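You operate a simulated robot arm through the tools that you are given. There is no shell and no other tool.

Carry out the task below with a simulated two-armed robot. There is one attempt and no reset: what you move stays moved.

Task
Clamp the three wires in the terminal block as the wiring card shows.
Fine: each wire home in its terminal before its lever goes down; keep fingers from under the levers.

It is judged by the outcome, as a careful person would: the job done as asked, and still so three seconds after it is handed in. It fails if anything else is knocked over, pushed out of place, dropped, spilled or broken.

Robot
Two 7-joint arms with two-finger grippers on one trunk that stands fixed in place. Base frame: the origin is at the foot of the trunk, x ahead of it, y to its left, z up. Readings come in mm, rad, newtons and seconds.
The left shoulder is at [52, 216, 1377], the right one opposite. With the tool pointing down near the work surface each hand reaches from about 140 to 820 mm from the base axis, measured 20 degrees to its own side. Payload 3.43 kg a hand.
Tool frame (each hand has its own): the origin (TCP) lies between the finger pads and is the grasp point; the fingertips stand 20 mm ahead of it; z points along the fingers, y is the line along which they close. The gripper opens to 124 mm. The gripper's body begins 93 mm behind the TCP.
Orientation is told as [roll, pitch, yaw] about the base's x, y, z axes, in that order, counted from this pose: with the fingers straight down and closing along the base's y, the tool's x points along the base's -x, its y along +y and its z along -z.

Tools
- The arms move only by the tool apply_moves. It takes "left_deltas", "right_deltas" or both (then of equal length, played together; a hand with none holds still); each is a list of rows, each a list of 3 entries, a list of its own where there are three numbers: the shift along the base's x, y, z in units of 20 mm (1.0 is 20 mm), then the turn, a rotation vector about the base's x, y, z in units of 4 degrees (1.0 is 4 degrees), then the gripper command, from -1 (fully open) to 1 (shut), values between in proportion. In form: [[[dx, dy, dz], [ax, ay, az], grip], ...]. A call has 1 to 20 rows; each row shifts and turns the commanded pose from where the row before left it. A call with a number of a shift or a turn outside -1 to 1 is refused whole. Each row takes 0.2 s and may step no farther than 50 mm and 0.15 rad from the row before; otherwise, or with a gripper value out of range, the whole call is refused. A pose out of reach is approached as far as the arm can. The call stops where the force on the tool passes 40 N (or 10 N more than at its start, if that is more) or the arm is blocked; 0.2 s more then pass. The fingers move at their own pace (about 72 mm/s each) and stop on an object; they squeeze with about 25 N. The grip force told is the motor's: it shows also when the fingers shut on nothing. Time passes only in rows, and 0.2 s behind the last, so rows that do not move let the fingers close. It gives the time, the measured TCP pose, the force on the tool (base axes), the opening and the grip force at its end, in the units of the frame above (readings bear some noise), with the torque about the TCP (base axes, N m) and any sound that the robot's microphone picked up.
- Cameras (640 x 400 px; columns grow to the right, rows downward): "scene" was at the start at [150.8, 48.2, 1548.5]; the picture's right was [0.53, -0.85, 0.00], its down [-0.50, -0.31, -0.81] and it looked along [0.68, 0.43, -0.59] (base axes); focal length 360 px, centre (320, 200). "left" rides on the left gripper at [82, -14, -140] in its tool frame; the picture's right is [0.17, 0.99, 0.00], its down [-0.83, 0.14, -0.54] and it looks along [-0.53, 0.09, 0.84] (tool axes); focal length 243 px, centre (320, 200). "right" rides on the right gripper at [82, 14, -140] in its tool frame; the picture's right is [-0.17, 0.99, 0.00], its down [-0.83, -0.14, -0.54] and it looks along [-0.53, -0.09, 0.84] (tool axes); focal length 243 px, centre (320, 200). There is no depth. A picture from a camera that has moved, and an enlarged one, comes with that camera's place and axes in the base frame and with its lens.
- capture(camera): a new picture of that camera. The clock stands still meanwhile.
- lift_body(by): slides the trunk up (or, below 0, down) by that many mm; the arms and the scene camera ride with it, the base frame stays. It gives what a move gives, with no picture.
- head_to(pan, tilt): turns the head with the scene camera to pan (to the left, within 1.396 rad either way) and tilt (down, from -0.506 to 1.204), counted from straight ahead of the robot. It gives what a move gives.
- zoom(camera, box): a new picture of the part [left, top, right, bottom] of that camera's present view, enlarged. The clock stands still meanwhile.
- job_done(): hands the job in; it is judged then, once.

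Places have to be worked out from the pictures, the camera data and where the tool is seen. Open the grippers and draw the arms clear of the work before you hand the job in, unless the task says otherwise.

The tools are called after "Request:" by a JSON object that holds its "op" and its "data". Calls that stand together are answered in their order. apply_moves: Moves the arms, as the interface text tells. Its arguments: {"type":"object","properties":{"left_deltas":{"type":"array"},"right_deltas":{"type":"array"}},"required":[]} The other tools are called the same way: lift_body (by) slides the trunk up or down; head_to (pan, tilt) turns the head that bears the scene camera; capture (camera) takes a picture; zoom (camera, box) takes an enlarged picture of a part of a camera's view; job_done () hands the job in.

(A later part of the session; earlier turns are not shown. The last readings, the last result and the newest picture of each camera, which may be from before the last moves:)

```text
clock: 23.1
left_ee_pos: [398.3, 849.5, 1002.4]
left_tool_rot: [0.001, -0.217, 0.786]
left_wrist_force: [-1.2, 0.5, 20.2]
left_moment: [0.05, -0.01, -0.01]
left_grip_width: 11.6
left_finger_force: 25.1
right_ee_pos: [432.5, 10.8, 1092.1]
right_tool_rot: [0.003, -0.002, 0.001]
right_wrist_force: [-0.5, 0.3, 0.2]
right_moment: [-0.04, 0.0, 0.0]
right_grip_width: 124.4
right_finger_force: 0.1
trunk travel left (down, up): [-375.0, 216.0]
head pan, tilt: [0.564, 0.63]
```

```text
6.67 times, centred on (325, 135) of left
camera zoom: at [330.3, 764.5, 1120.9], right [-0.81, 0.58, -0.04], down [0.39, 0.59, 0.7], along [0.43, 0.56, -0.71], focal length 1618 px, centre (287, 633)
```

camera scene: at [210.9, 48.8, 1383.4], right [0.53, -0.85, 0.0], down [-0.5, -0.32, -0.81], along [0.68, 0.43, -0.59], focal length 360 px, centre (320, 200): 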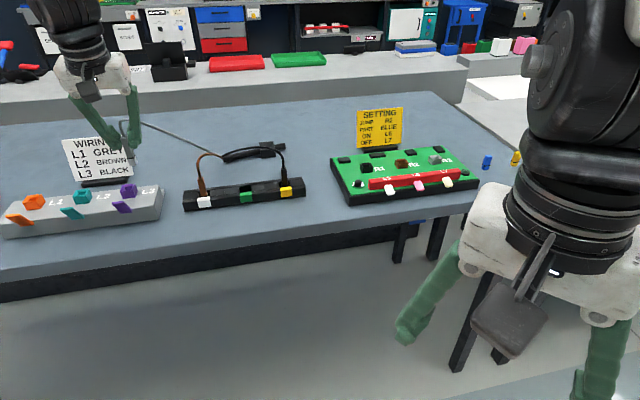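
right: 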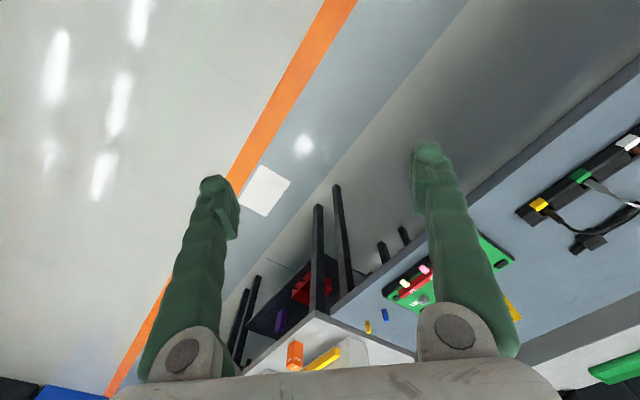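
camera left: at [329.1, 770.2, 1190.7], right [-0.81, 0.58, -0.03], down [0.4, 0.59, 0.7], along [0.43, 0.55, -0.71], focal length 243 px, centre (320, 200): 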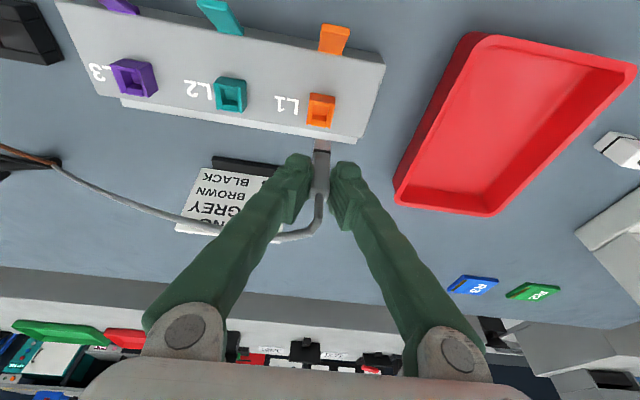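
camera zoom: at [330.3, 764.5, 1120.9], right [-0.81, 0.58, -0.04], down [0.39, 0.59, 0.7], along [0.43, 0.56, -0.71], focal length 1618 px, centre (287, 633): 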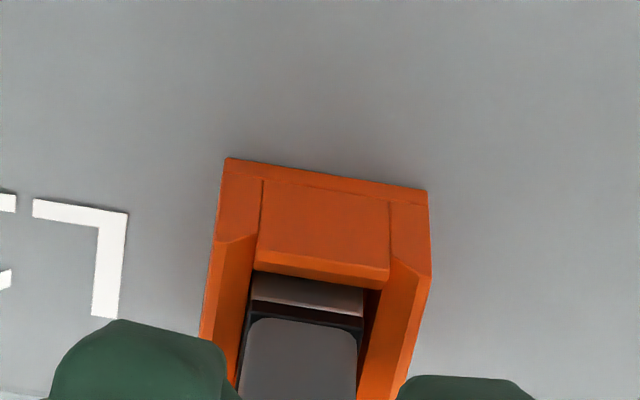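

Solid contact at 20 N. I need to know whether that's the true bottom or a throat edge, so I'll look into the neighbouring empty funnels.

Request:
{"op": "zoom", "data": {"camera": "scene", "box": [70, 185, 100, 207]}}

Request:
{"op": "capture", "data": {"camera": "left"}}

Request:
{"op": "zoom", "data": {"camera": "left", "box": [190, 90, 270, 160]}}

```text
16.00 times, centred on (85, 196) of scene
camera zoom: at [210.5, 45.7, 1383.7], right [0.53, -0.85, 0.0], down [-0.5, -0.31, -0.81], along [0.68, 0.43, -0.59], focal length 5756 px, centre (4080, 264)
```

zoom: 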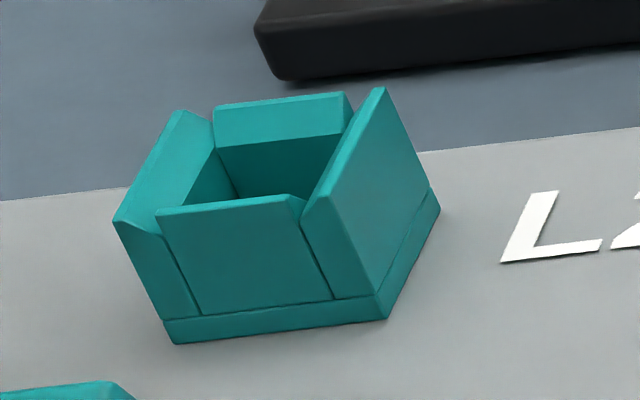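

```text
taken
camera left: at [330.3, 764.5, 1120.9], right [-0.81, 0.58, -0.04], down [0.39, 0.59, 0.7], along [0.43, 0.56, -0.71], focal length 243 px, centre (320, 200)
```

left: 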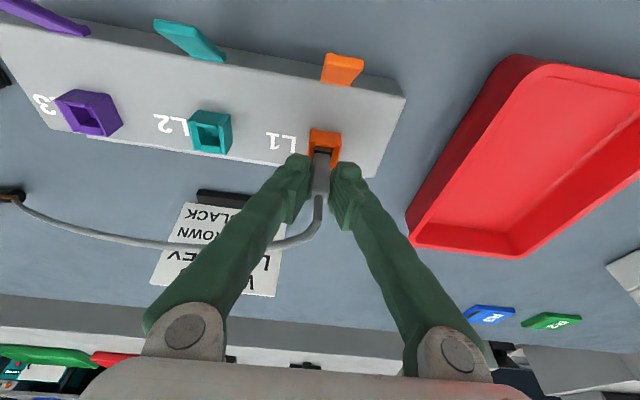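

```text
5.71 times, centred on (230, 125) of left
camera zoom: at [330.3, 764.5, 1120.9], right [-0.81, 0.58, -0.04], down [0.39, 0.59, 0.7], along [0.43, 0.56, -0.71], focal length 1386 px, centre (834, 629)
```

zoom: 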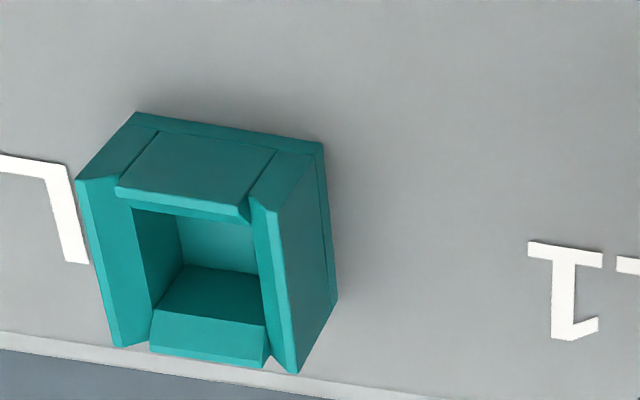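

Reworking the geometry of the empty teal funnel gives a floor about 15 mm below the rim. That matches the ring-to-tip length (~15 mm), and the ring is now level with the rim against a hard stop, so grey is home in L1. I'll ease the push and release.

Request:
{"op": "apply_moves", "data": {"left_deltas": [[[0, 0, 0.05], [0, 0, 0], 1], [[0, 0, 0], [0, 0, 0], 0.6], [[0, 0, 0], [0, 0, 0], 0.3], [[0, 0, 0], [0, 0, 0], 0.3]]}}

Request:
{"op": "zoom", "data": {"camera": "scene", "box": [10, 120, 110, 215]}}

Request:
{"op": "capture", "data": {"camera": "left"}}

```text
clock: 24.1
left_ee_pos: [398.9, 851.7, 1000.2]
left_tool_rot: [-0.001, -0.207, 0.786]
left_wrist_force: [-0.1, -0.8, 0.5]
left_moment: [-0.04, 0.01, 0.01]
left_grip_width: 43.4
left_finger_force: 0.1
right_ee_pos: [432.9, 13.1, 1090.3]
right_tool_rot: [-0.001, 0.001, 0.001]
right_wrist_force: [0.2, 0.6, 0.1]
right_moment: [-0.01, 0.01, 0.0]
right_grip_width: 123.9
right_finger_force: 0.0
trunk travel left (down, up): [-375.0, 216.0]
head pan, tilt: [0.564, 0.63]
```

```text
4.21 times, centred on (60, 168) of scene
camera zoom: at [212.0, 48.8, 1383.2], right [0.53, -0.85, 0.0], down [-0.5, -0.32, -0.81], along [0.68, 0.43, -0.59], focal length 1515 px, centre (1415, 337)
```

zoom: 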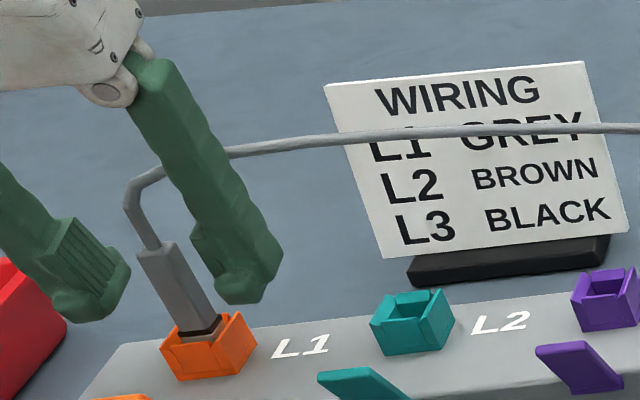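

```text
taken
camera left: at [331.0, 766.7, 1118.3], right [-0.81, 0.58, -0.03], down [0.4, 0.59, 0.7], along [0.43, 0.55, -0.71], focal length 243 px, centre (320, 200)
```

left: 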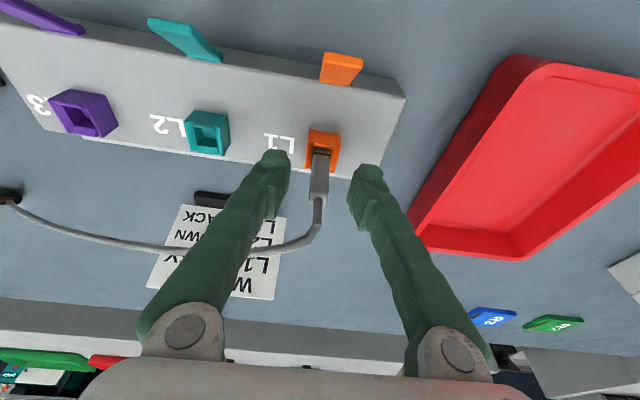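

Grey stands by itself in L1. Next I'll back out upward and toward the robot, straighten the hand, close the fingers and place them above L1's orange lever.

Request:
{"op": "apply_moves", "data": {"left_deltas": [[[-0.1, -0.1, 0.75], [0, 0, 0], 0.3], [[-0.1, -0.1, 0.75], [0, 0, 0], 0.3], [[-0.11, -0.11, 0.75], [0, 0, 0], 0.3], [[-0.11, -0.11, 0.75], [0, 0, 0], 0.3], [[-0.466, -0.44, 0], [-0.424, 0.424, 0], 0.3], [[-0.466, -0.44, 0], [-0.424, 0.424, 0], 0.3], [[-0.466, -0.44, 0], [-0.424, 0.424, 0], 1], [[-0.466, -0.44, 0], [-0.424, 0.424, 0], 1], [[-0.466, -0.44, 0], [-0.424, 0.424, 0], 1], [[0, 0, 0], [0, 0, 0], 1]]}}

Request:
{"op": "capture", "data": {"camera": "left"}}

Request:
{"op": "capture", "data": {"camera": "scene"}}

Request:
{"op": "zoom", "data": {"camera": "scene", "box": [0, 100, 120, 240]}}

```text
clock: 26.4
left_ee_pos: [343.0, 798.1, 1060.1]
left_tool_rot: [0.0, 0.001, 0.787]
left_wrist_force: [-0.5, -0.6, -0.1]
left_moment: [-0.01, 0.03, 0.0]
left_grip_width: 0.1
left_finger_force: 24.6
right_ee_pos: [433.5, 13.3, 1091.4]
right_tool_rot: [0.001, -0.001, -0.001]
right_wrist_force: [0.0, 0.8, 0.0]
right_moment: [-0.01, 0.05, 0.02]
right_grip_width: 123.9
right_finger_force: 0.1
trunk travel left (down, up): [-375.0, 216.0]
head pan, tilt: [0.564, 0.63]
```

```text
taken
camera left: at [294.6, 732.0, 1199.6], right [-0.81, 0.58, 0.0], down [0.49, 0.69, 0.54], along [0.31, 0.44, -0.84], focal length 243 px, centre (320, 200)
```

left: 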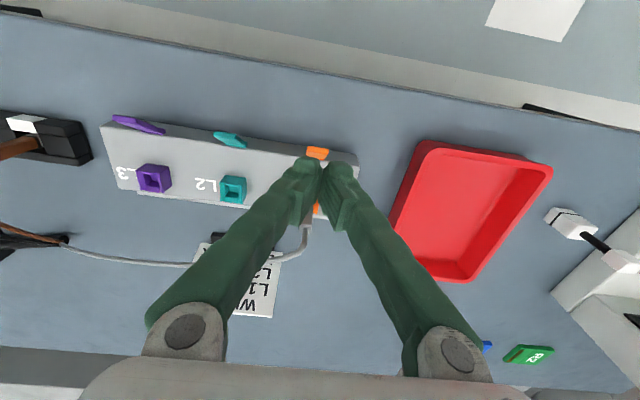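

```text
taken
camera scene: at [211.7, 48.4, 1383.3], right [0.53, -0.85, 0.0], down [-0.5, -0.31, -0.81], along [0.68, 0.43, -0.59], focal length 360 px, centre (320, 200)
```

scene: 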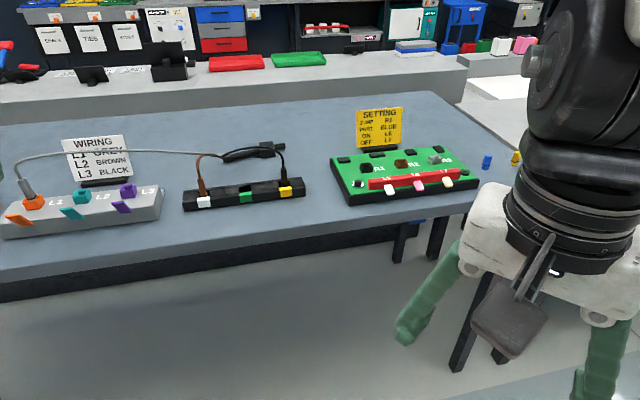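

```text
2.86 times, centred on (60, 170) of scene
camera zoom: at [211.7, 48.4, 1383.3], right [0.53, -0.85, 0.0], down [-0.5, -0.31, -0.81], along [0.68, 0.43, -0.59], focal length 1028 px, centre (1063, 286)
```

zoom: 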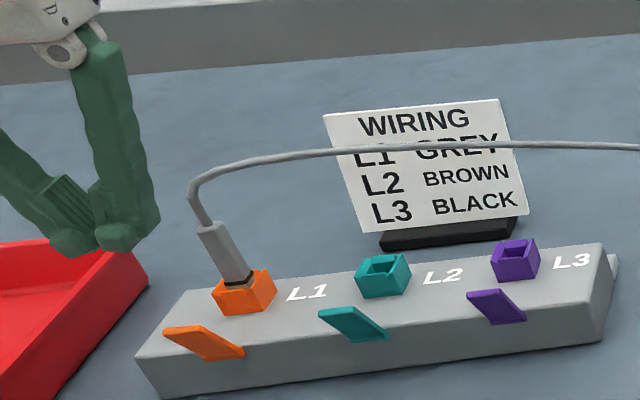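

Grey's wire stays put. I'll turn the head toward the block for a better-centred view before pressing the lever.

Request:
{"op": "head_to", "data": {"pan": 1.15, "tilt": 0.52}}

Request:
{"op": "capture", "data": {"camera": "scene"}}

Request:
{"op": "zoom", "data": {"camera": "left", "box": [270, 120, 370, 200]}}

```text
clock: 27.3
left_ee_pos: [344.6, 796.6, 1061.1]
left_tool_rot: [0.0, 0.001, 0.786]
left_wrist_force: [0.2, -0.2, 0.0]
left_moment: [-0.02, -0.03, -0.01]
left_grip_width: 0.1
left_finger_force: 25.1
right_ee_pos: [432.6, 12.7, 1092.1]
right_tool_rot: [0.002, -0.002, -0.001]
right_wrist_force: [0.3, 0.9, -0.5]
right_moment: [0.0, 0.03, 0.02]
right_grip_width: 124.0
right_finger_force: 0.1
trunk travel left (down, up): [-375.0, 216.0]
head pan, tilt: [1.15, 0.52]
```

```text
taken
camera scene: at [174.8, 84.1, 1393.1], right [0.91, -0.41, 0.0], down [-0.2, -0.45, -0.87], along [0.35, 0.79, -0.5], focal length 360 px, centre (320, 200)
```

scene: 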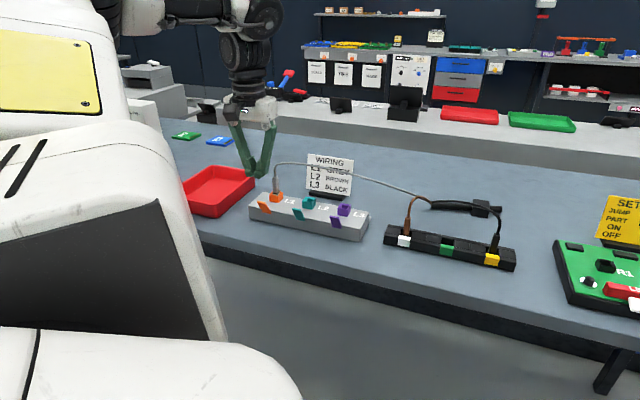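

```text
5.00 times, centred on (320, 160) of left
camera zoom: at [294.7, 731.9, 1199.6], right [-0.81, 0.58, 0.0], down [0.49, 0.69, 0.54], along [0.31, 0.44, -0.84], focal length 1213 px, centre (320, 400)
```

zoom: 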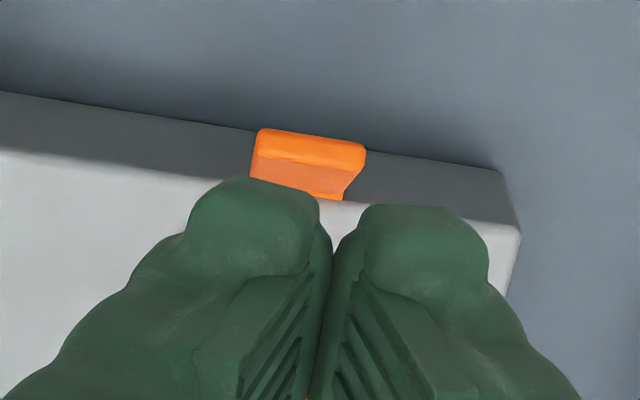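

The lever tip is at n≈811, u≈−322, just under the fingers. I'll lower to just above it and check from the side.

Request:
{"op": "apply_moves", "data": {"left_deltas": [[[-0.07, 0.07, -0.75], [0, 0, 0], 1], [[0, 0, -0.75], [0, 0, 0], 1], [[0, 0, -0.75], [0, 0, 0], 1], [[0, 0, -0.75], [0, 0, 0], 1]]}}

Request:
{"op": "zoom", "data": {"camera": "scene", "box": [220, 140, 380, 250]}}

Request:
{"op": "zoom", "data": {"camera": "left", "box": [270, 120, 370, 200]}}

```text
clock: 28.3
left_ee_pos: [341.5, 800.5, 1000.9]
left_tool_rot: [0.0, 0.001, 0.785]
left_wrist_force: [-0.5, -0.7, 0.2]
left_moment: [0.01, 0.02, -0.01]
left_grip_width: 0.0
left_finger_force: 25.0
right_ee_pos: [432.6, 12.9, 1090.6]
right_tool_rot: [-0.002, -0.002, 0.0]
right_wrist_force: [-0.9, 0.4, 0.3]
right_moment: [-0.04, 0.02, -0.01]
right_grip_width: 124.2
right_finger_force: 0.1
trunk travel left (down, up): [-375.0, 216.0]
head pan, tilt: [1.15, 0.52]
```

```text
3.64 times, centred on (300, 195) of scene
camera zoom: at [174.8, 84.7, 1393.1], right [0.91, -0.41, 0.0], down [-0.2, -0.45, -0.87], along [0.35, 0.79, -0.5], focal length 1308 px, centre (393, 218)
```

zoom: 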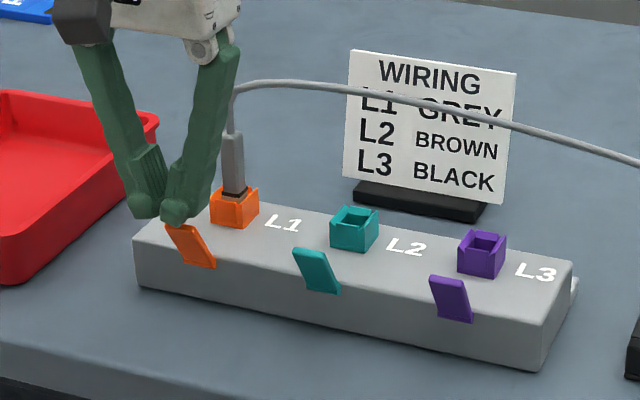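

```text
5.00 times, centred on (320, 160) of left
camera zoom: at [293.3, 734.8, 1139.7], right [-0.81, 0.58, 0.0], down [0.49, 0.69, 0.54], along [0.31, 0.44, -0.84], focal length 1213 px, centre (320, 400)
```

zoom: 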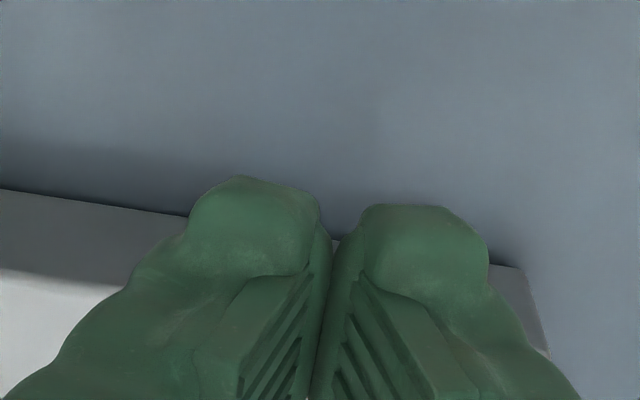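

The fingers are just above the lever's upper end and a little to its left. I'll nudge over and push the lever down along its arc, outward and downward, watching force and sound.

Request:
{"op": "apply_moves", "data": {"left_deltas": [[[0.11, -0.11, -0.25], [0, 0, 0], 1], [[-0.141, -0.141, -0.2], [0, 0, 0], 1], [[-0.177, -0.177, -0.25], [0, 0, 0], 1], [[-0.177, -0.177, -0.25], [0, 0, 0], 1]]}}

Request:
{"op": "zoom", "data": {"camera": "scene", "box": [220, 140, 380, 250]}}

```text
clock: 29.3
left_ee_pos: [335.5, 787.7, 980.4]
left_tool_rot: [0.0, 0.0, 0.786]
left_wrist_force: [0.0, -0.2, 0.2]
left_moment: [0.02, 0.05, -0.01]
left_grip_width: 0.2
left_finger_force: 34.9
right_ee_pos: [433.3, 13.5, 1090.6]
right_tool_rot: [0.0, -0.002, 0.001]
right_wrist_force: [0.1, -0.1, -0.7]
right_moment: [0.02, 0.02, -0.01]
right_grip_width: 124.0
right_finger_force: 0.0
trunk travel left (down, up): [-375.0, 216.0]
head pan, tilt: [1.15, 0.52]
```

```text
3.64 times, centred on (300, 195) of scene
camera zoom: at [174.7, 84.3, 1393.1], right [0.91, -0.41, 0.0], down [-0.2, -0.45, -0.87], along [0.35, 0.79, -0.5], focal length 1308 px, centre (393, 218)
```

zoom: 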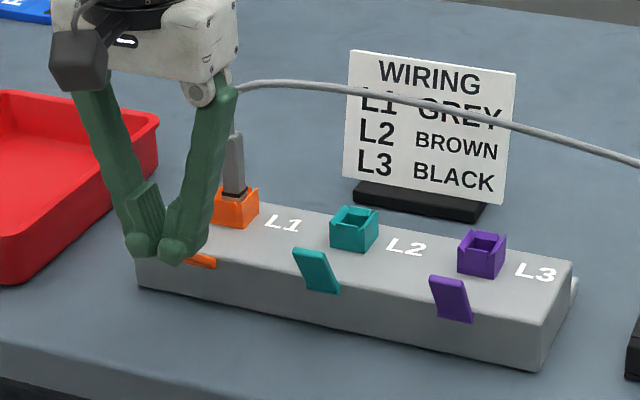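

The wrist shows no force, so I need to check whether the lever is moving or the fingers have missed its top.

Request:
{"op": "zoom", "data": {"camera": "scene", "box": [240, 175, 300, 215]}}

Request:
{"op": "zoom", "data": {"camera": "left", "box": [270, 120, 370, 220]}}

```text
10.00 times, centred on (270, 195) of scene
camera zoom: at [174.7, 84.3, 1393.1], right [0.91, -0.41, 0.0], down [-0.2, -0.45, -0.87], along [0.35, 0.79, -0.5], focal length 3597 px, centre (820, 250)
```

zoom: 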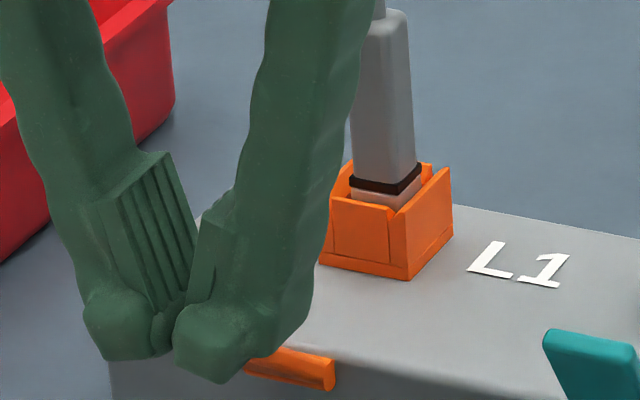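

```text
4.00 times, centred on (320, 170) of left
camera zoom: at [286.4, 722.1, 1119.8], right [-0.81, 0.58, 0.0], down [0.49, 0.69, 0.54], along [0.31, 0.44, -0.84], focal length 970 px, centre (320, 320)
```

zoom: 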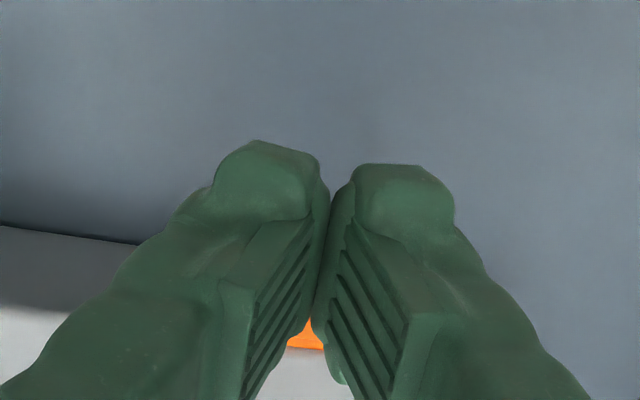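

In the side view the orange lever has tipped down under the fingers: it now shows as a flattened plate, while the teal one still stands. It moves easily, so I'll continue along the arc.

Request:
{"op": "apply_moves", "data": {"left_deltas": [[[-0.141, -0.141, -0.3], [0, 0, 0], 1], [[-0.106, -0.106, -0.3], [0, 0, 0], 1], [[-0.05, -0.05, -0.3], [0, 0, 0], 1]]}}

Request:
{"op": "zoom", "data": {"camera": "scene", "box": [240, 175, 300, 215]}}

```text
clock: 30.1
left_ee_pos: [329.2, 782.1, 963.8]
left_tool_rot: [-0.001, 0.0, 0.784]
left_wrist_force: [-0.8, 0.7, 0.2]
left_moment: [0.01, 0.01, 0.0]
left_grip_width: 0.0
left_finger_force: 34.4
right_ee_pos: [434.1, 12.5, 1090.6]
right_tool_rot: [-0.001, -0.002, 0.0]
right_wrist_force: [0.1, -0.9, -0.1]
right_moment: [-0.03, -0.03, -0.02]
right_grip_width: 124.1
right_finger_force: 0.1
trunk travel left (down, up): [-375.0, 216.0]
head pan, tilt: [1.15, 0.52]
```

```text
10.00 times, centred on (270, 195) of scene
camera zoom: at [174.7, 84.2, 1393.1], right [0.91, -0.41, 0.0], down [-0.2, -0.45, -0.87], along [0.35, 0.79, -0.5], focal length 3597 px, centre (820, 250)
```

zoom: 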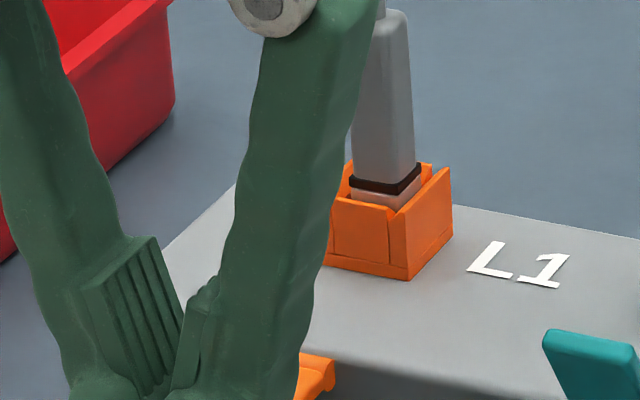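

Still no resistance. I'll look at a lower, wider crop.

Request:
{"op": "zoom", "data": {"camera": "scene", "box": [235, 190, 305, 235]}}

Request:
{"op": "zoom", "data": {"camera": "left", "box": [240, 100, 400, 220]}}

```text
8.89 times, centred on (270, 212) of scene
camera zoom: at [174.7, 84.2, 1393.1], right [0.91, -0.41, 0.0], down [-0.2, -0.45, -0.87], along [0.35, 0.79, -0.5], focal length 3198 px, centre (764, 89)
```

zoom: 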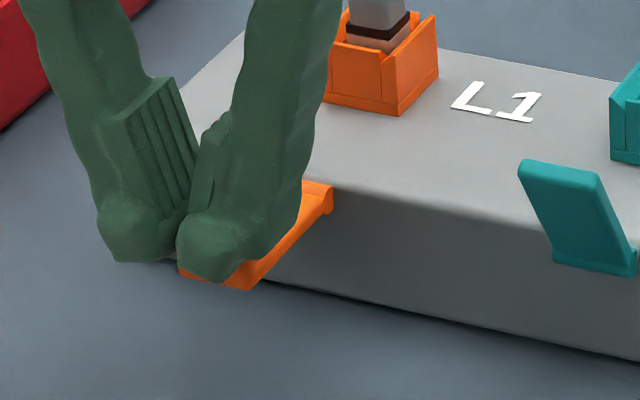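

```text
3.33 times, centred on (320, 160) of left
camera zoom: at [280.0, 716.7, 1102.0], right [-0.81, 0.58, 0.0], down [0.49, 0.69, 0.54], along [0.31, 0.44, -0.84], focal length 809 px, centre (320, 333)
```

zoom: 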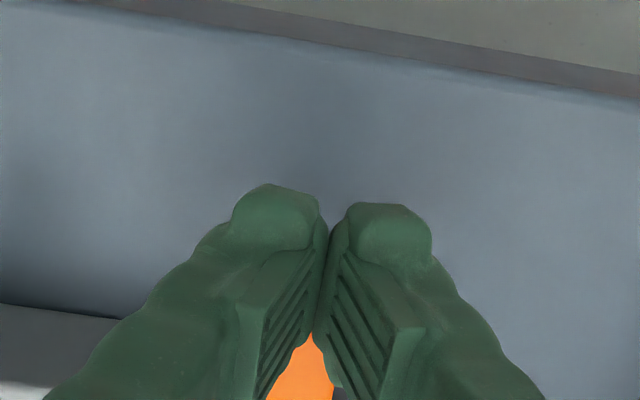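

The lever is nearly horizontal with the fingers on top of it. I'll keep pressing down in small steps until it meets its stop.

Request:
{"op": "apply_moves", "data": {"left_deltas": [[[-0.03, -0.03, -0.25], [0, 0, 0], 1], [[0, 0, -0.25], [0, 0, 0], 1]]}}

Request:
{"op": "zoom", "data": {"camera": "scene", "box": [235, 190, 305, 235]}}

```text
clock: 30.7
left_ee_pos: [328.4, 780.9, 953.2]
left_tool_rot: [-0.001, 0.0, 0.785]
left_wrist_force: [0.5, 1.3, 1.9]
left_moment: [0.03, -0.03, 0.0]
left_grip_width: 6.2
left_finger_force: 34.6
right_ee_pos: [432.7, 12.8, 1091.0]
right_tool_rot: [-0.001, -0.002, 0.0]
right_wrist_force: [0.2, -0.1, -0.6]
right_moment: [-0.03, -0.03, 0.02]
right_grip_width: 124.3
right_finger_force: 0.2
trunk travel left (down, up): [-375.0, 216.0]
head pan, tilt: [1.15, 0.52]
```

```text
8.89 times, centred on (270, 212) of scene
camera zoom: at [174.5, 83.8, 1393.2], right [0.91, -0.41, 0.0], down [-0.2, -0.45, -0.87], along [0.35, 0.79, -0.5], focal length 3198 px, centre (764, 89)
```

zoom: 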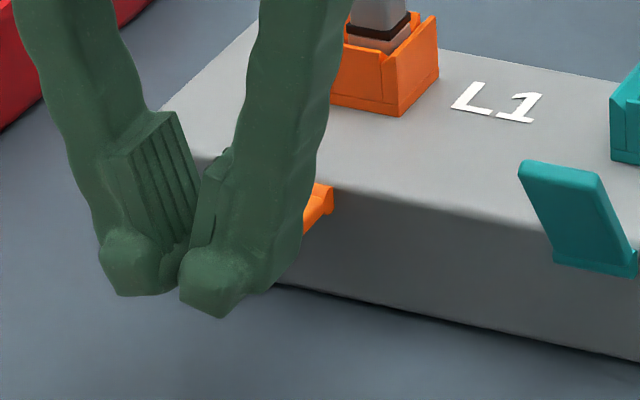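

The fingers were pried 6 mm apart, so something is pushing between the tips. I'll look from the hand camera before going on.

Request:
{"op": "zoom", "data": {"camera": "left", "box": [240, 120, 400, 240]}}

Request:
{"op": "zoom", "data": {"camera": "scene", "box": [245, 205, 275, 230]}}

```text
3.33 times, centred on (320, 180) of left
camera zoom: at [279.2, 715.6, 1092.4], right [-0.81, 0.58, 0.0], down [0.49, 0.69, 0.54], along [0.31, 0.44, -0.84], focal length 809 px, centre (320, 267)
```

zoom: 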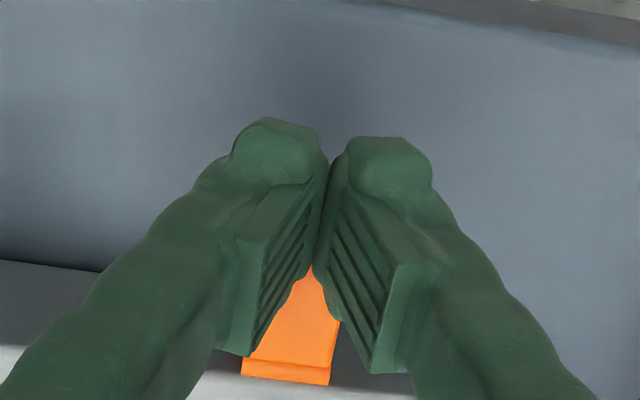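

```text
16.00 times, centred on (260, 218) of scene
camera zoom: at [174.5, 83.8, 1393.2], right [0.91, -0.41, 0.0], down [-0.2, -0.45, -0.87], along [0.35, 0.79, -0.5], focal length 5756 px, centre (1280, -80)
```

zoom: 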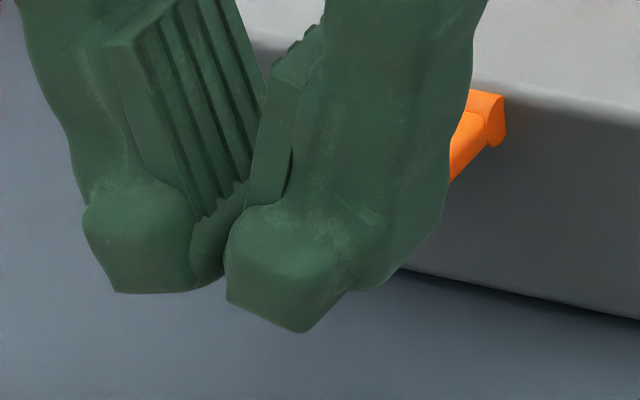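

The lever lies flat under both fingertips, with its root visible between them. I'll press a few millimetres more to find the end stop.

Request:
{"op": "apply_moves", "data": {"left_deltas": [[[0, 0, -0.15], [0, 0, 0], 1], [[0, 0, -0.15], [0, 0, 0], 1]]}}

Request:
{"op": "zoom", "data": {"camera": "scene", "box": [235, 190, 305, 235]}}

Request:
{"op": "zoom", "data": {"camera": "left", "box": [240, 120, 400, 240]}}

```text
clock: 31.3
left_ee_pos: [328.1, 781.8, 950.2]
left_tool_rot: [-0.001, -0.005, 0.784]
left_wrist_force: [0.2, 0.2, 22.8]
left_moment: [0.14, -0.15, -0.09]
left_grip_width: 6.0
left_finger_force: 34.0
right_ee_pos: [433.3, 11.8, 1092.0]
right_tool_rot: [0.003, 0.0, 0.0]
right_wrist_force: [-0.8, -0.7, 0.5]
right_moment: [0.01, 0.01, -0.02]
right_grip_width: 124.1
right_finger_force: 0.0
trunk travel left (down, up): [-375.0, 216.0]
head pan, tilt: [1.15, 0.52]
```

```text
8.89 times, centred on (270, 212) of scene
camera zoom: at [173.8, 81.5, 1393.6], right [0.91, -0.41, 0.0], down [-0.2, -0.45, -0.87], along [0.35, 0.79, -0.5], focal length 3198 px, centre (764, 89)
```

zoom: 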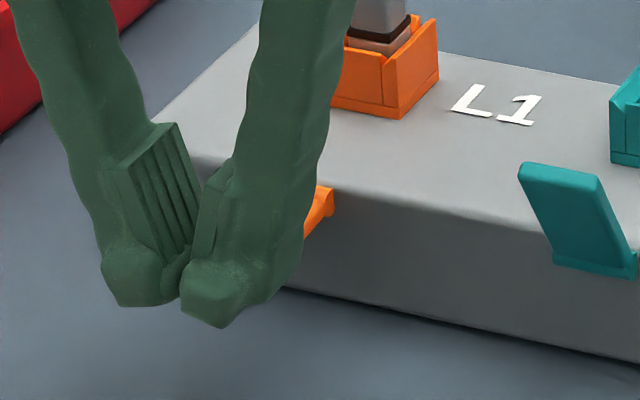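

```text
3.33 times, centred on (320, 180) of left
camera zoom: at [278.6, 714.9, 1089.4], right [-0.81, 0.58, 0.0], down [0.49, 0.68, 0.54], along [0.32, 0.44, -0.84], focal length 809 px, centre (320, 267)
```

zoom: 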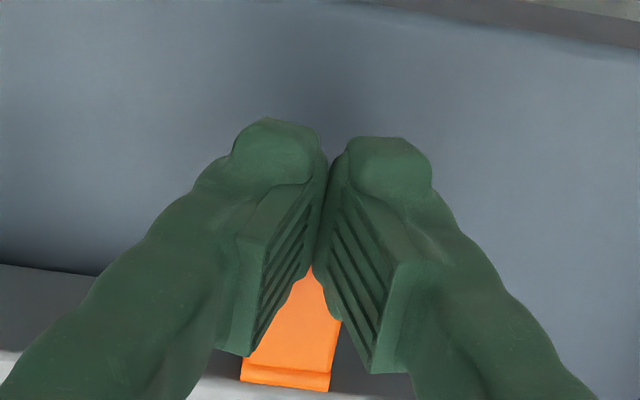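

Now there's a 23 N hard stop, so the lever is fully down. I'll lift off and check that it stays.

Request:
{"op": "apply_moves", "data": {"left_deltas": [[[0, 0, 0.3], [0, 0, 0], 1], [[0, 0, 0.9], [0, 0, 0], 1], [[0, 0, 1], [0, 0, 0], 1], [[0, 0, 1], [0, 0, 0], 1], [[-0.3, -0.3, 1], [0, 0, 0], 1], [[-0.3, -0.3, 1], [0, 0, 0], 1]]}}

Request:
{"op": "zoom", "data": {"camera": "scene", "box": [230, 140, 390, 250]}}

Request:
{"op": "capture", "data": {"camera": "left"}}

```text
clock: 32.7
left_ee_pos: [314.3, 770.2, 1050.5]
left_tool_rot: [0.0, 0.0, 0.787]
left_wrist_force: [-0.2, -0.1, -0.7]
left_moment: [0.02, -0.01, 0.01]
left_grip_width: 0.0
left_finger_force: 34.4
right_ee_pos: [432.6, 13.6, 1090.8]
right_tool_rot: [-0.001, -0.001, -0.001]
right_wrist_force: [-0.3, -0.2, -0.1]
right_moment: [-0.02, -0.02, -0.02]
right_grip_width: 123.8
right_finger_force: 0.0
trunk travel left (down, up): [-375.0, 216.0]
head pan, tilt: [1.15, 0.52]
```

```text
3.64 times, centred on (310, 195) of scene
camera zoom: at [174.6, 83.4, 1393.2], right [0.91, -0.41, 0.0], down [-0.2, -0.45, -0.87], along [0.35, 0.79, -0.5], focal length 1308 px, centre (356, 218)
```

zoom: 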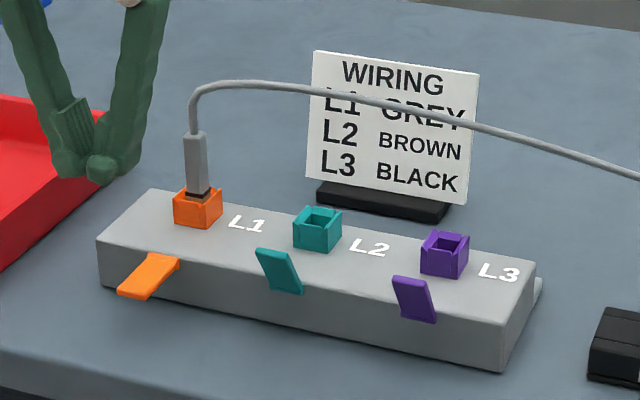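

```text
taken
camera left: at [267.5, 704.0, 1189.7], right [-0.81, 0.58, 0.0], down [0.49, 0.69, 0.54], along [0.31, 0.44, -0.84], focal length 243 px, centre (320, 200)
```

left: 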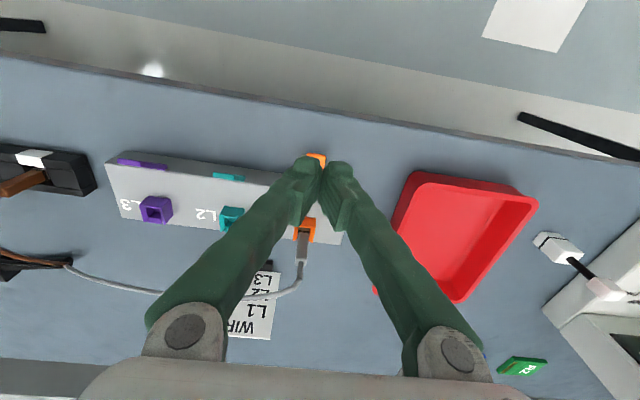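

L1's lever is down and staying, with grey still seated. Next is brown: I'll travel on the robot side of the row, then move in above the brown ferrule with the 12° tilt.

Request:
{"op": "apply_moves", "data": {"left_deltas": [[[0.963, -0.837, 0.04], [0, 0, 0], 0.1], [[0.963, -0.837, 0.04], [0, 0, 0], 0.1], [[0.963, -0.837, 0.04], [0, 0, 0], 0.1], [[0.963, -0.837, 0.04], [0, 0, 0], 0.1], [[0.963, -0.837, 0.04], [0, 0, 0], 0.1], [[0.963, -0.837, 0.04], [0, 0, 0], 0.1], [[0.963, -0.837, 0.04], [0, 0, 0], 0.1], [[0.963, -0.837, 0.04], [0, 0, 0], 0.1], [[0.963, -0.837, 0.04], [0, 0, 0], 0.1], [[0.963, -0.837, 0.04], [0.5303, -0.5303, 0], 0.1], [[0.963, -0.837, 0.04], [0.5303, -0.5303, 0], 0.1], [[0.963, -0.837, 0.04], [0.5303, -0.5303, 0], 0.1], [[0.963, -0.837, 0.04], [0.5303, -0.5303, 0], 0.1], [[0.749, 0.749, -0.2], [0, 0, 0], 0.1], [[0.749, 0.749, -0.2], [0, 0, 0], 0.1], [[0.749, 0.749, -0.2], [0, 0, 0], 0.1], [[0.749, 0.749, -0.2], [0, 0, 0], 0.1]]}}

Request:
{"op": "head_to", "data": {"pan": 0.85, "tilt": 0.52}}

Request:
{"op": "capture", "data": {"camera": "left"}}

Request:
{"op": "capture", "data": {"camera": "scene"}}

```text
clock: 36.3
left_ee_pos: [628.2, 612.3, 1044.5]
left_tool_rot: [0.0, -0.207, 0.785]
left_wrist_force: [0.1, -0.5, -0.1]
left_moment: [0.01, 0.02, -0.03]
left_grip_width: 55.8
left_finger_force: 0.0
right_ee_pos: [434.6, 12.9, 1091.2]
right_tool_rot: [-0.001, 0.001, 0.0]
right_wrist_force: [1.0, 0.5, 0.0]
right_moment: [0.01, 0.01, 0.03]
right_grip_width: 124.1
right_finger_force: 0.1
trunk travel left (down, up): [-375.0, 216.0]
head pan, tilt: [1.15, 0.52]
```

```text
clock: 37.1
left_ee_pos: [626.7, 611.2, 1044.2]
left_tool_rot: [-0.001, -0.21, 0.784]
left_wrist_force: [-0.2, 0.4, -0.8]
left_moment: [-0.05, 0.01, 0.02]
left_grip_width: 55.7
left_finger_force: 0.0
right_ee_pos: [432.6, 12.9, 1090.9]
right_tool_rot: [0.0, -0.003, -0.001]
right_wrist_force: [0.4, 0.4, -0.2]
right_moment: [0.01, 0.03, -0.02]
right_grip_width: 123.9
right_finger_force: 0.1
trunk travel left (down, up): [-375.0, 216.0]
head pan, tilt: [0.85, 0.52]
```

```text
taken
camera left: at [559.1, 526.2, 1163.5], right [-0.81, 0.58, -0.03], down [0.4, 0.59, 0.7], along [0.43, 0.55, -0.71], focal length 243 px, centre (320, 200)
```

left: 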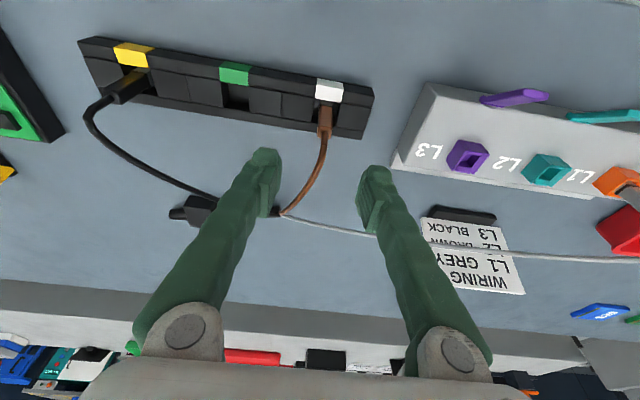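

```text
taken
camera scene: at [197.2, 69.4, 1393.2], right [0.75, -0.66, 0.0], down [-0.33, -0.37, -0.87], along [0.57, 0.65, -0.5], focal length 360 px, centre (320, 200)
```

scene: 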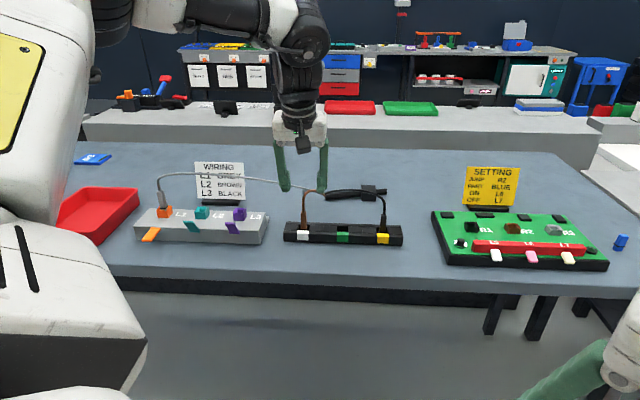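

I'm over the brown ferrule; zooming in to check its offset.

Request:
{"op": "zoom", "data": {"camera": "left", "box": [270, 70, 370, 160]}}

```text
4.44 times, centred on (320, 115) of left
camera zoom: at [559.1, 526.2, 1163.5], right [-0.81, 0.58, -0.03], down [0.4, 0.59, 0.7], along [0.43, 0.55, -0.71], focal length 1078 px, centre (320, 578)
```

zoom: 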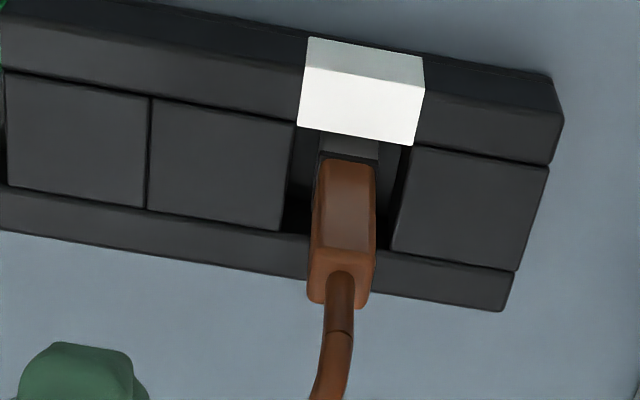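

The brown ferrule top is at n=874, u=8.4. I'll correct about 3 mm, descend to z≈967 and then close.

Request:
{"op": "apply_moves", "data": {"left_deltas": [[[-0.16, 0.02, -0.775], [0, 0, 0], 0.1], [[0, 0, -0.775], [0, 0, 0], 0.1], [[0, 0, -0.775], [0, 0, 0], 0.1], [[0, 0, -0.775], [0, 0, 0], 0.1], [[0, 0, -0.775], [0, 0, 0], 0.1], [[0, 0, 0], [0, 0, 0], 0.1]]}}

Request:
{"op": "capture", "data": {"camera": "left"}}

Request:
{"op": "zoom", "data": {"camera": "scene", "box": [260, 150, 420, 260]}}

```text
clock: 38.5
left_ee_pos: [624.4, 612.7, 968.6]
left_tool_rot: [0.001, -0.209, 0.785]
left_wrist_force: [0.5, -0.5, 0.2]
left_moment: [0.0, 0.0, -0.02]
left_grip_width: 55.9
left_finger_force: 0.0
right_ee_pos: [433.4, 13.3, 1092.1]
right_tool_rot: [0.001, -0.003, -0.001]
right_wrist_force: [-0.2, 0.7, 0.5]
right_moment: [-0.02, 0.0, 0.01]
right_grip_width: 124.0
right_finger_force: 0.1
trunk travel left (down, up): [-375.0, 216.0]
head pan, tilt: [0.85, 0.52]
```

```text
taken
camera left: at [556.2, 526.9, 1087.4], right [-0.81, 0.58, -0.03], down [0.4, 0.59, 0.7], along [0.43, 0.55, -0.71], focal length 243 px, centre (320, 200)
```

left: 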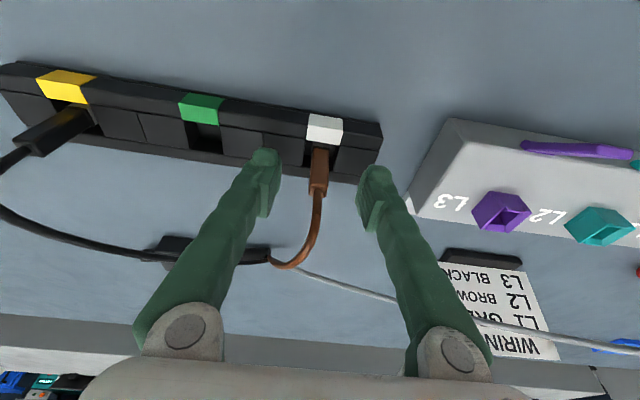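

```text
3.64 times, centred on (340, 205) of scene
camera zoom: at [197.3, 69.3, 1393.2], right [0.75, -0.66, 0.0], down [-0.33, -0.37, -0.87], along [0.57, 0.65, -0.5], focal length 1308 px, centre (247, 182)
```

zoom: 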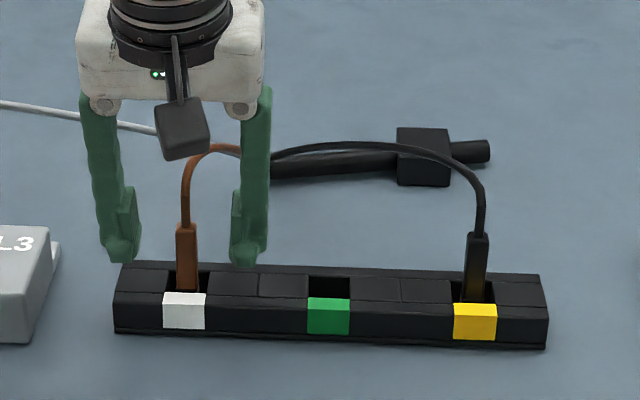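

Centred. I'll close, then lift brown to a carry height of about 1075.

Request:
{"op": "apply_moves", "data": {"left_deltas": [[[0, 0, 0], [0, 0, 0], 1], [[0, 0, 0], [0, 0, 0], 1], [[0, 0, 0], [0, 0, 0], 1], [[0, 0, 0], [0, 0, 0], 1], [[0, 0, 0.4], [0, 0, 0], 1], [[0, 0, 0.8], [0, 0, 0], 1], [[0, 0, 0.9], [0, 0, 0], 1], [[0, 0, 0.9], [0, 0, 0], 1], [[0, 0, 0.9], [0, 0, 0], 1], [[0, 0, 0.9], [0, 0, 0], 1], [[0, 0, 0.6], [0, 0, 0], 1]]}}

Request:
{"op": "capture", "data": {"camera": "left"}}

Request:
{"op": "zoom", "data": {"camera": "scene", "box": [220, 100, 420, 260]}}

```text
clock: 40.9
left_ee_pos: [623.9, 612.3, 1076.1]
left_tool_rot: [-0.001, -0.21, 0.785]
left_wrist_force: [0.5, -0.5, -1.0]
left_moment: [0.01, -0.02, 0.0]
left_grip_width: 11.3
left_finger_force: 25.1
right_ee_pos: [433.8, 13.7, 1091.6]
right_tool_rot: [-0.001, -0.002, 0.0]
right_wrist_force: [0.1, 0.7, 0.2]
right_moment: [-0.04, 0.01, 0.01]
right_grip_width: 123.9
right_finger_force: 0.0
trunk travel left (down, up): [-375.0, 216.0]
head pan, tilt: [0.85, 0.52]
```

```text
taken
camera left: at [555.6, 526.8, 1195.0], right [-0.81, 0.58, -0.03], down [0.4, 0.59, 0.7], along [0.43, 0.55, -0.71], focal length 243 px, centre (320, 200)
```

left: 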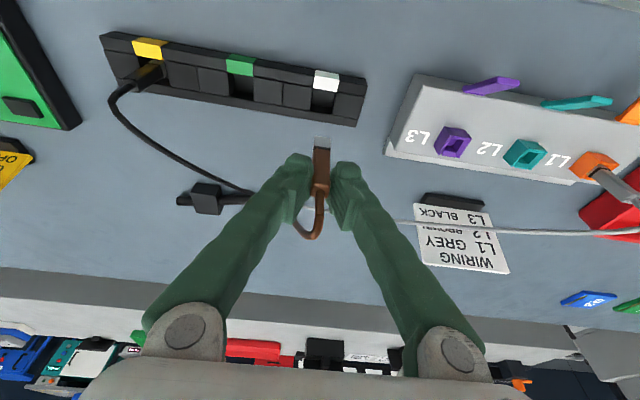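

```text
2.50 times, centred on (320, 180) of scene
camera zoom: at [197.3, 69.4, 1393.2], right [0.75, -0.66, 0.0], down [-0.33, -0.37, -0.87], along [0.57, 0.65, -0.5], focal length 899 px, centre (320, 250)
```

zoom: 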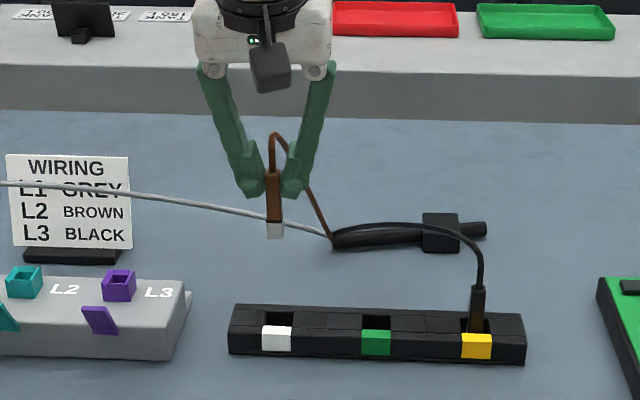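

Brown is in hand and vertical. I'll carry it to above L2, using the same hand offset that worked at L1.

Request:
{"op": "apply_moves", "data": {"left_deltas": [[[-0.902, 0.974, 0], [0, 0, 0], 1], [[-0.902, 0.974, 0], [0, 0, 0], 1], [[-0.902, 0.974, 0], [0, 0, 0], 1], [[-0.902, 0.974, 0], [0, 0, 0], 1], [[-0.902, 0.974, 0], [0, 0, 0], 1], [[-0.902, 0.974, 0], [0, 0, 0], 1], [[-0.902, 0.974, 0], [0, 0, 0], 1], [[-0.902, 0.974, 0], [0, 0, 0], 1], [[-0.902, 0.974, 0], [0, 0, 0], 1], [[0, 0, -0.7], [0, 0, 0], 1], [[0, 0, -0.7], [0, 0, 0], 1], [[0, 0, 0], [0, 0, 0], 1]]}}

Request:
{"op": "head_to", "data": {"pan": 1.1, "tilt": 0.52}}

Request:
{"op": "zoom", "data": {"camera": "left", "box": [270, 70, 370, 220]}}

Request:
{"op": "capture", "data": {"camera": "scene"}}

```text
clock: 43.5
left_ee_pos: [461.4, 787.2, 1047.7]
left_tool_rot: [0.001, -0.209, 0.786]
left_wrist_force: [-0.4, 0.3, -0.3]
left_moment: [0.03, 0.0, 0.0]
left_grip_width: 11.3
left_finger_force: 25.0
right_ee_pos: [434.5, 13.8, 1091.8]
right_tool_rot: [0.001, -0.002, -0.001]
right_wrist_force: [0.3, 0.2, 0.2]
right_moment: [0.02, 0.02, 0.04]
right_grip_width: 124.0
right_finger_force: 0.0
trunk travel left (down, up): [-375.0, 216.0]
head pan, tilt: [0.85, 0.52]
```

```text
clock: 44.3
left_ee_pos: [462.2, 788.6, 1048.5]
left_tool_rot: [0.0, -0.21, 0.785]
left_wrist_force: [0.7, -0.3, -0.8]
left_moment: [0.01, 0.01, -0.02]
left_grip_width: 11.2
left_finger_force: 24.4
right_ee_pos: [432.7, 12.2, 1089.9]
right_tool_rot: [0.0, -0.001, -0.003]
right_wrist_force: [-0.8, 0.0, 0.5]
right_moment: [0.01, -0.02, -0.05]
right_grip_width: 124.0
right_finger_force: 0.1
trunk travel left (down, up): [-375.0, 216.0]
head pan, tilt: [1.1, 0.52]
```

```text
2.67 times, centred on (320, 145) of left
camera zoom: at [393.7, 702.5, 1167.1], right [-0.81, 0.58, -0.03], down [0.4, 0.59, 0.7], along [0.43, 0.55, -0.71], focal length 647 px, centre (320, 347)
```

zoom: 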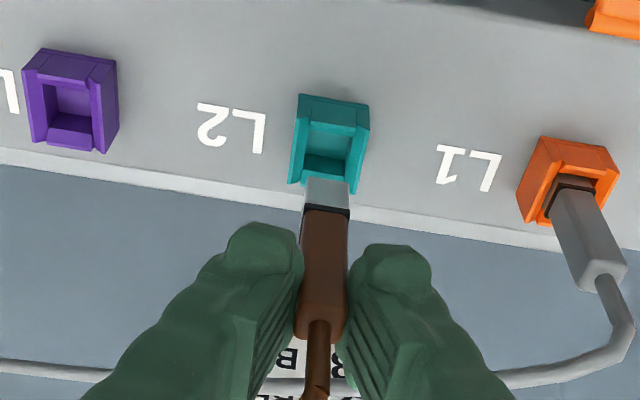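

```text
taken
camera scene: at [179.0, 82.2, 1393.1], right [0.89, -0.45, 0.0], down [-0.23, -0.44, -0.87], along [0.39, 0.77, -0.5], focal length 360 px, centre (320, 200)
```

scene: 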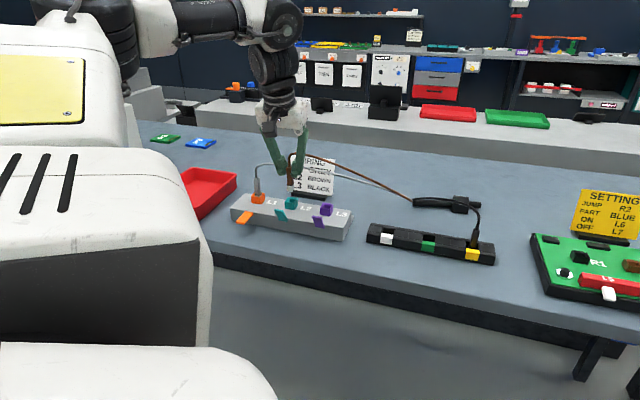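

Tip and funnel match within 1 mm along the row, with the same depth offset as the successful L1 insertion. Descending to the rim, then checking.

Request:
{"op": "apply_moves", "data": {"left_deltas": [[[0, 0, -0.5], [0, 0, 0], 1], [[0, 0, -0.5], [0, 0, 0], 1], [[0, 0, -0.25], [0, 0, 0], 1], [[0, 0, 0], [0, 0, 0], 1]]}}

Request:
{"op": "zoom", "data": {"camera": "left", "box": [300, 105, 350, 165]}}

Request:
{"op": "zoom", "data": {"camera": "scene", "box": [260, 165, 330, 220]}}

```text
clock: 45.3
left_ee_pos: [461.4, 787.4, 1022.7]
left_tool_rot: [0.0, -0.207, 0.785]
left_wrist_force: [0.1, 1.2, -0.1]
left_moment: [0.0, -0.03, 0.0]
left_grip_width: 11.2
left_finger_force: 24.8
right_ee_pos: [432.3, 13.5, 1091.5]
right_tool_rot: [0.0, 0.0, 0.001]
right_wrist_force: [0.1, 0.2, -0.4]
right_moment: [-0.02, -0.04, 0.02]
right_grip_width: 123.9
right_finger_force: 0.1
trunk travel left (down, up): [-375.0, 216.0]
head pan, tilt: [1.1, 0.52]
```

```text
6.67 times, centred on (325, 135) of left
camera zoom: at [393.8, 702.5, 1141.5], right [-0.81, 0.58, -0.03], down [0.4, 0.59, 0.7], along [0.43, 0.55, -0.71], focal length 1618 px, centre (287, 633)
```

zoom: 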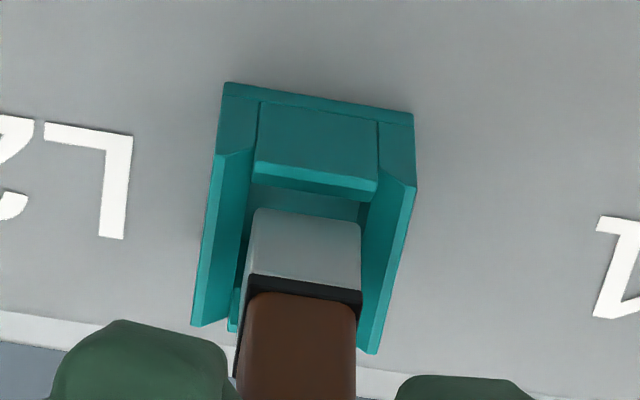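

```text
7.27 times, centred on (295, 192) of scene
camera zoom: at [178.9, 82.2, 1393.1], right [0.89, -0.45, 0.0], down [-0.23, -0.44, -0.87], along [0.39, 0.77, -0.5], focal length 2616 px, centre (502, 254)
```

zoom: 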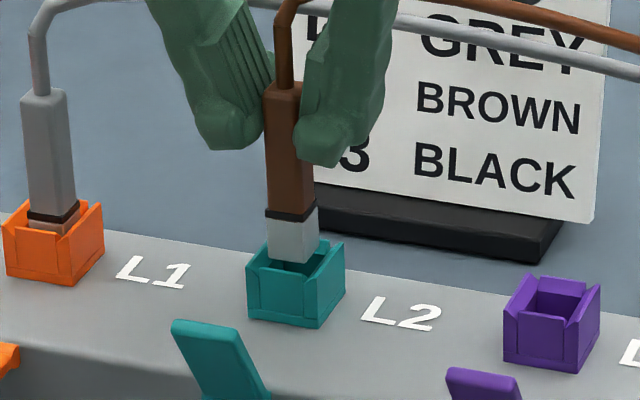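

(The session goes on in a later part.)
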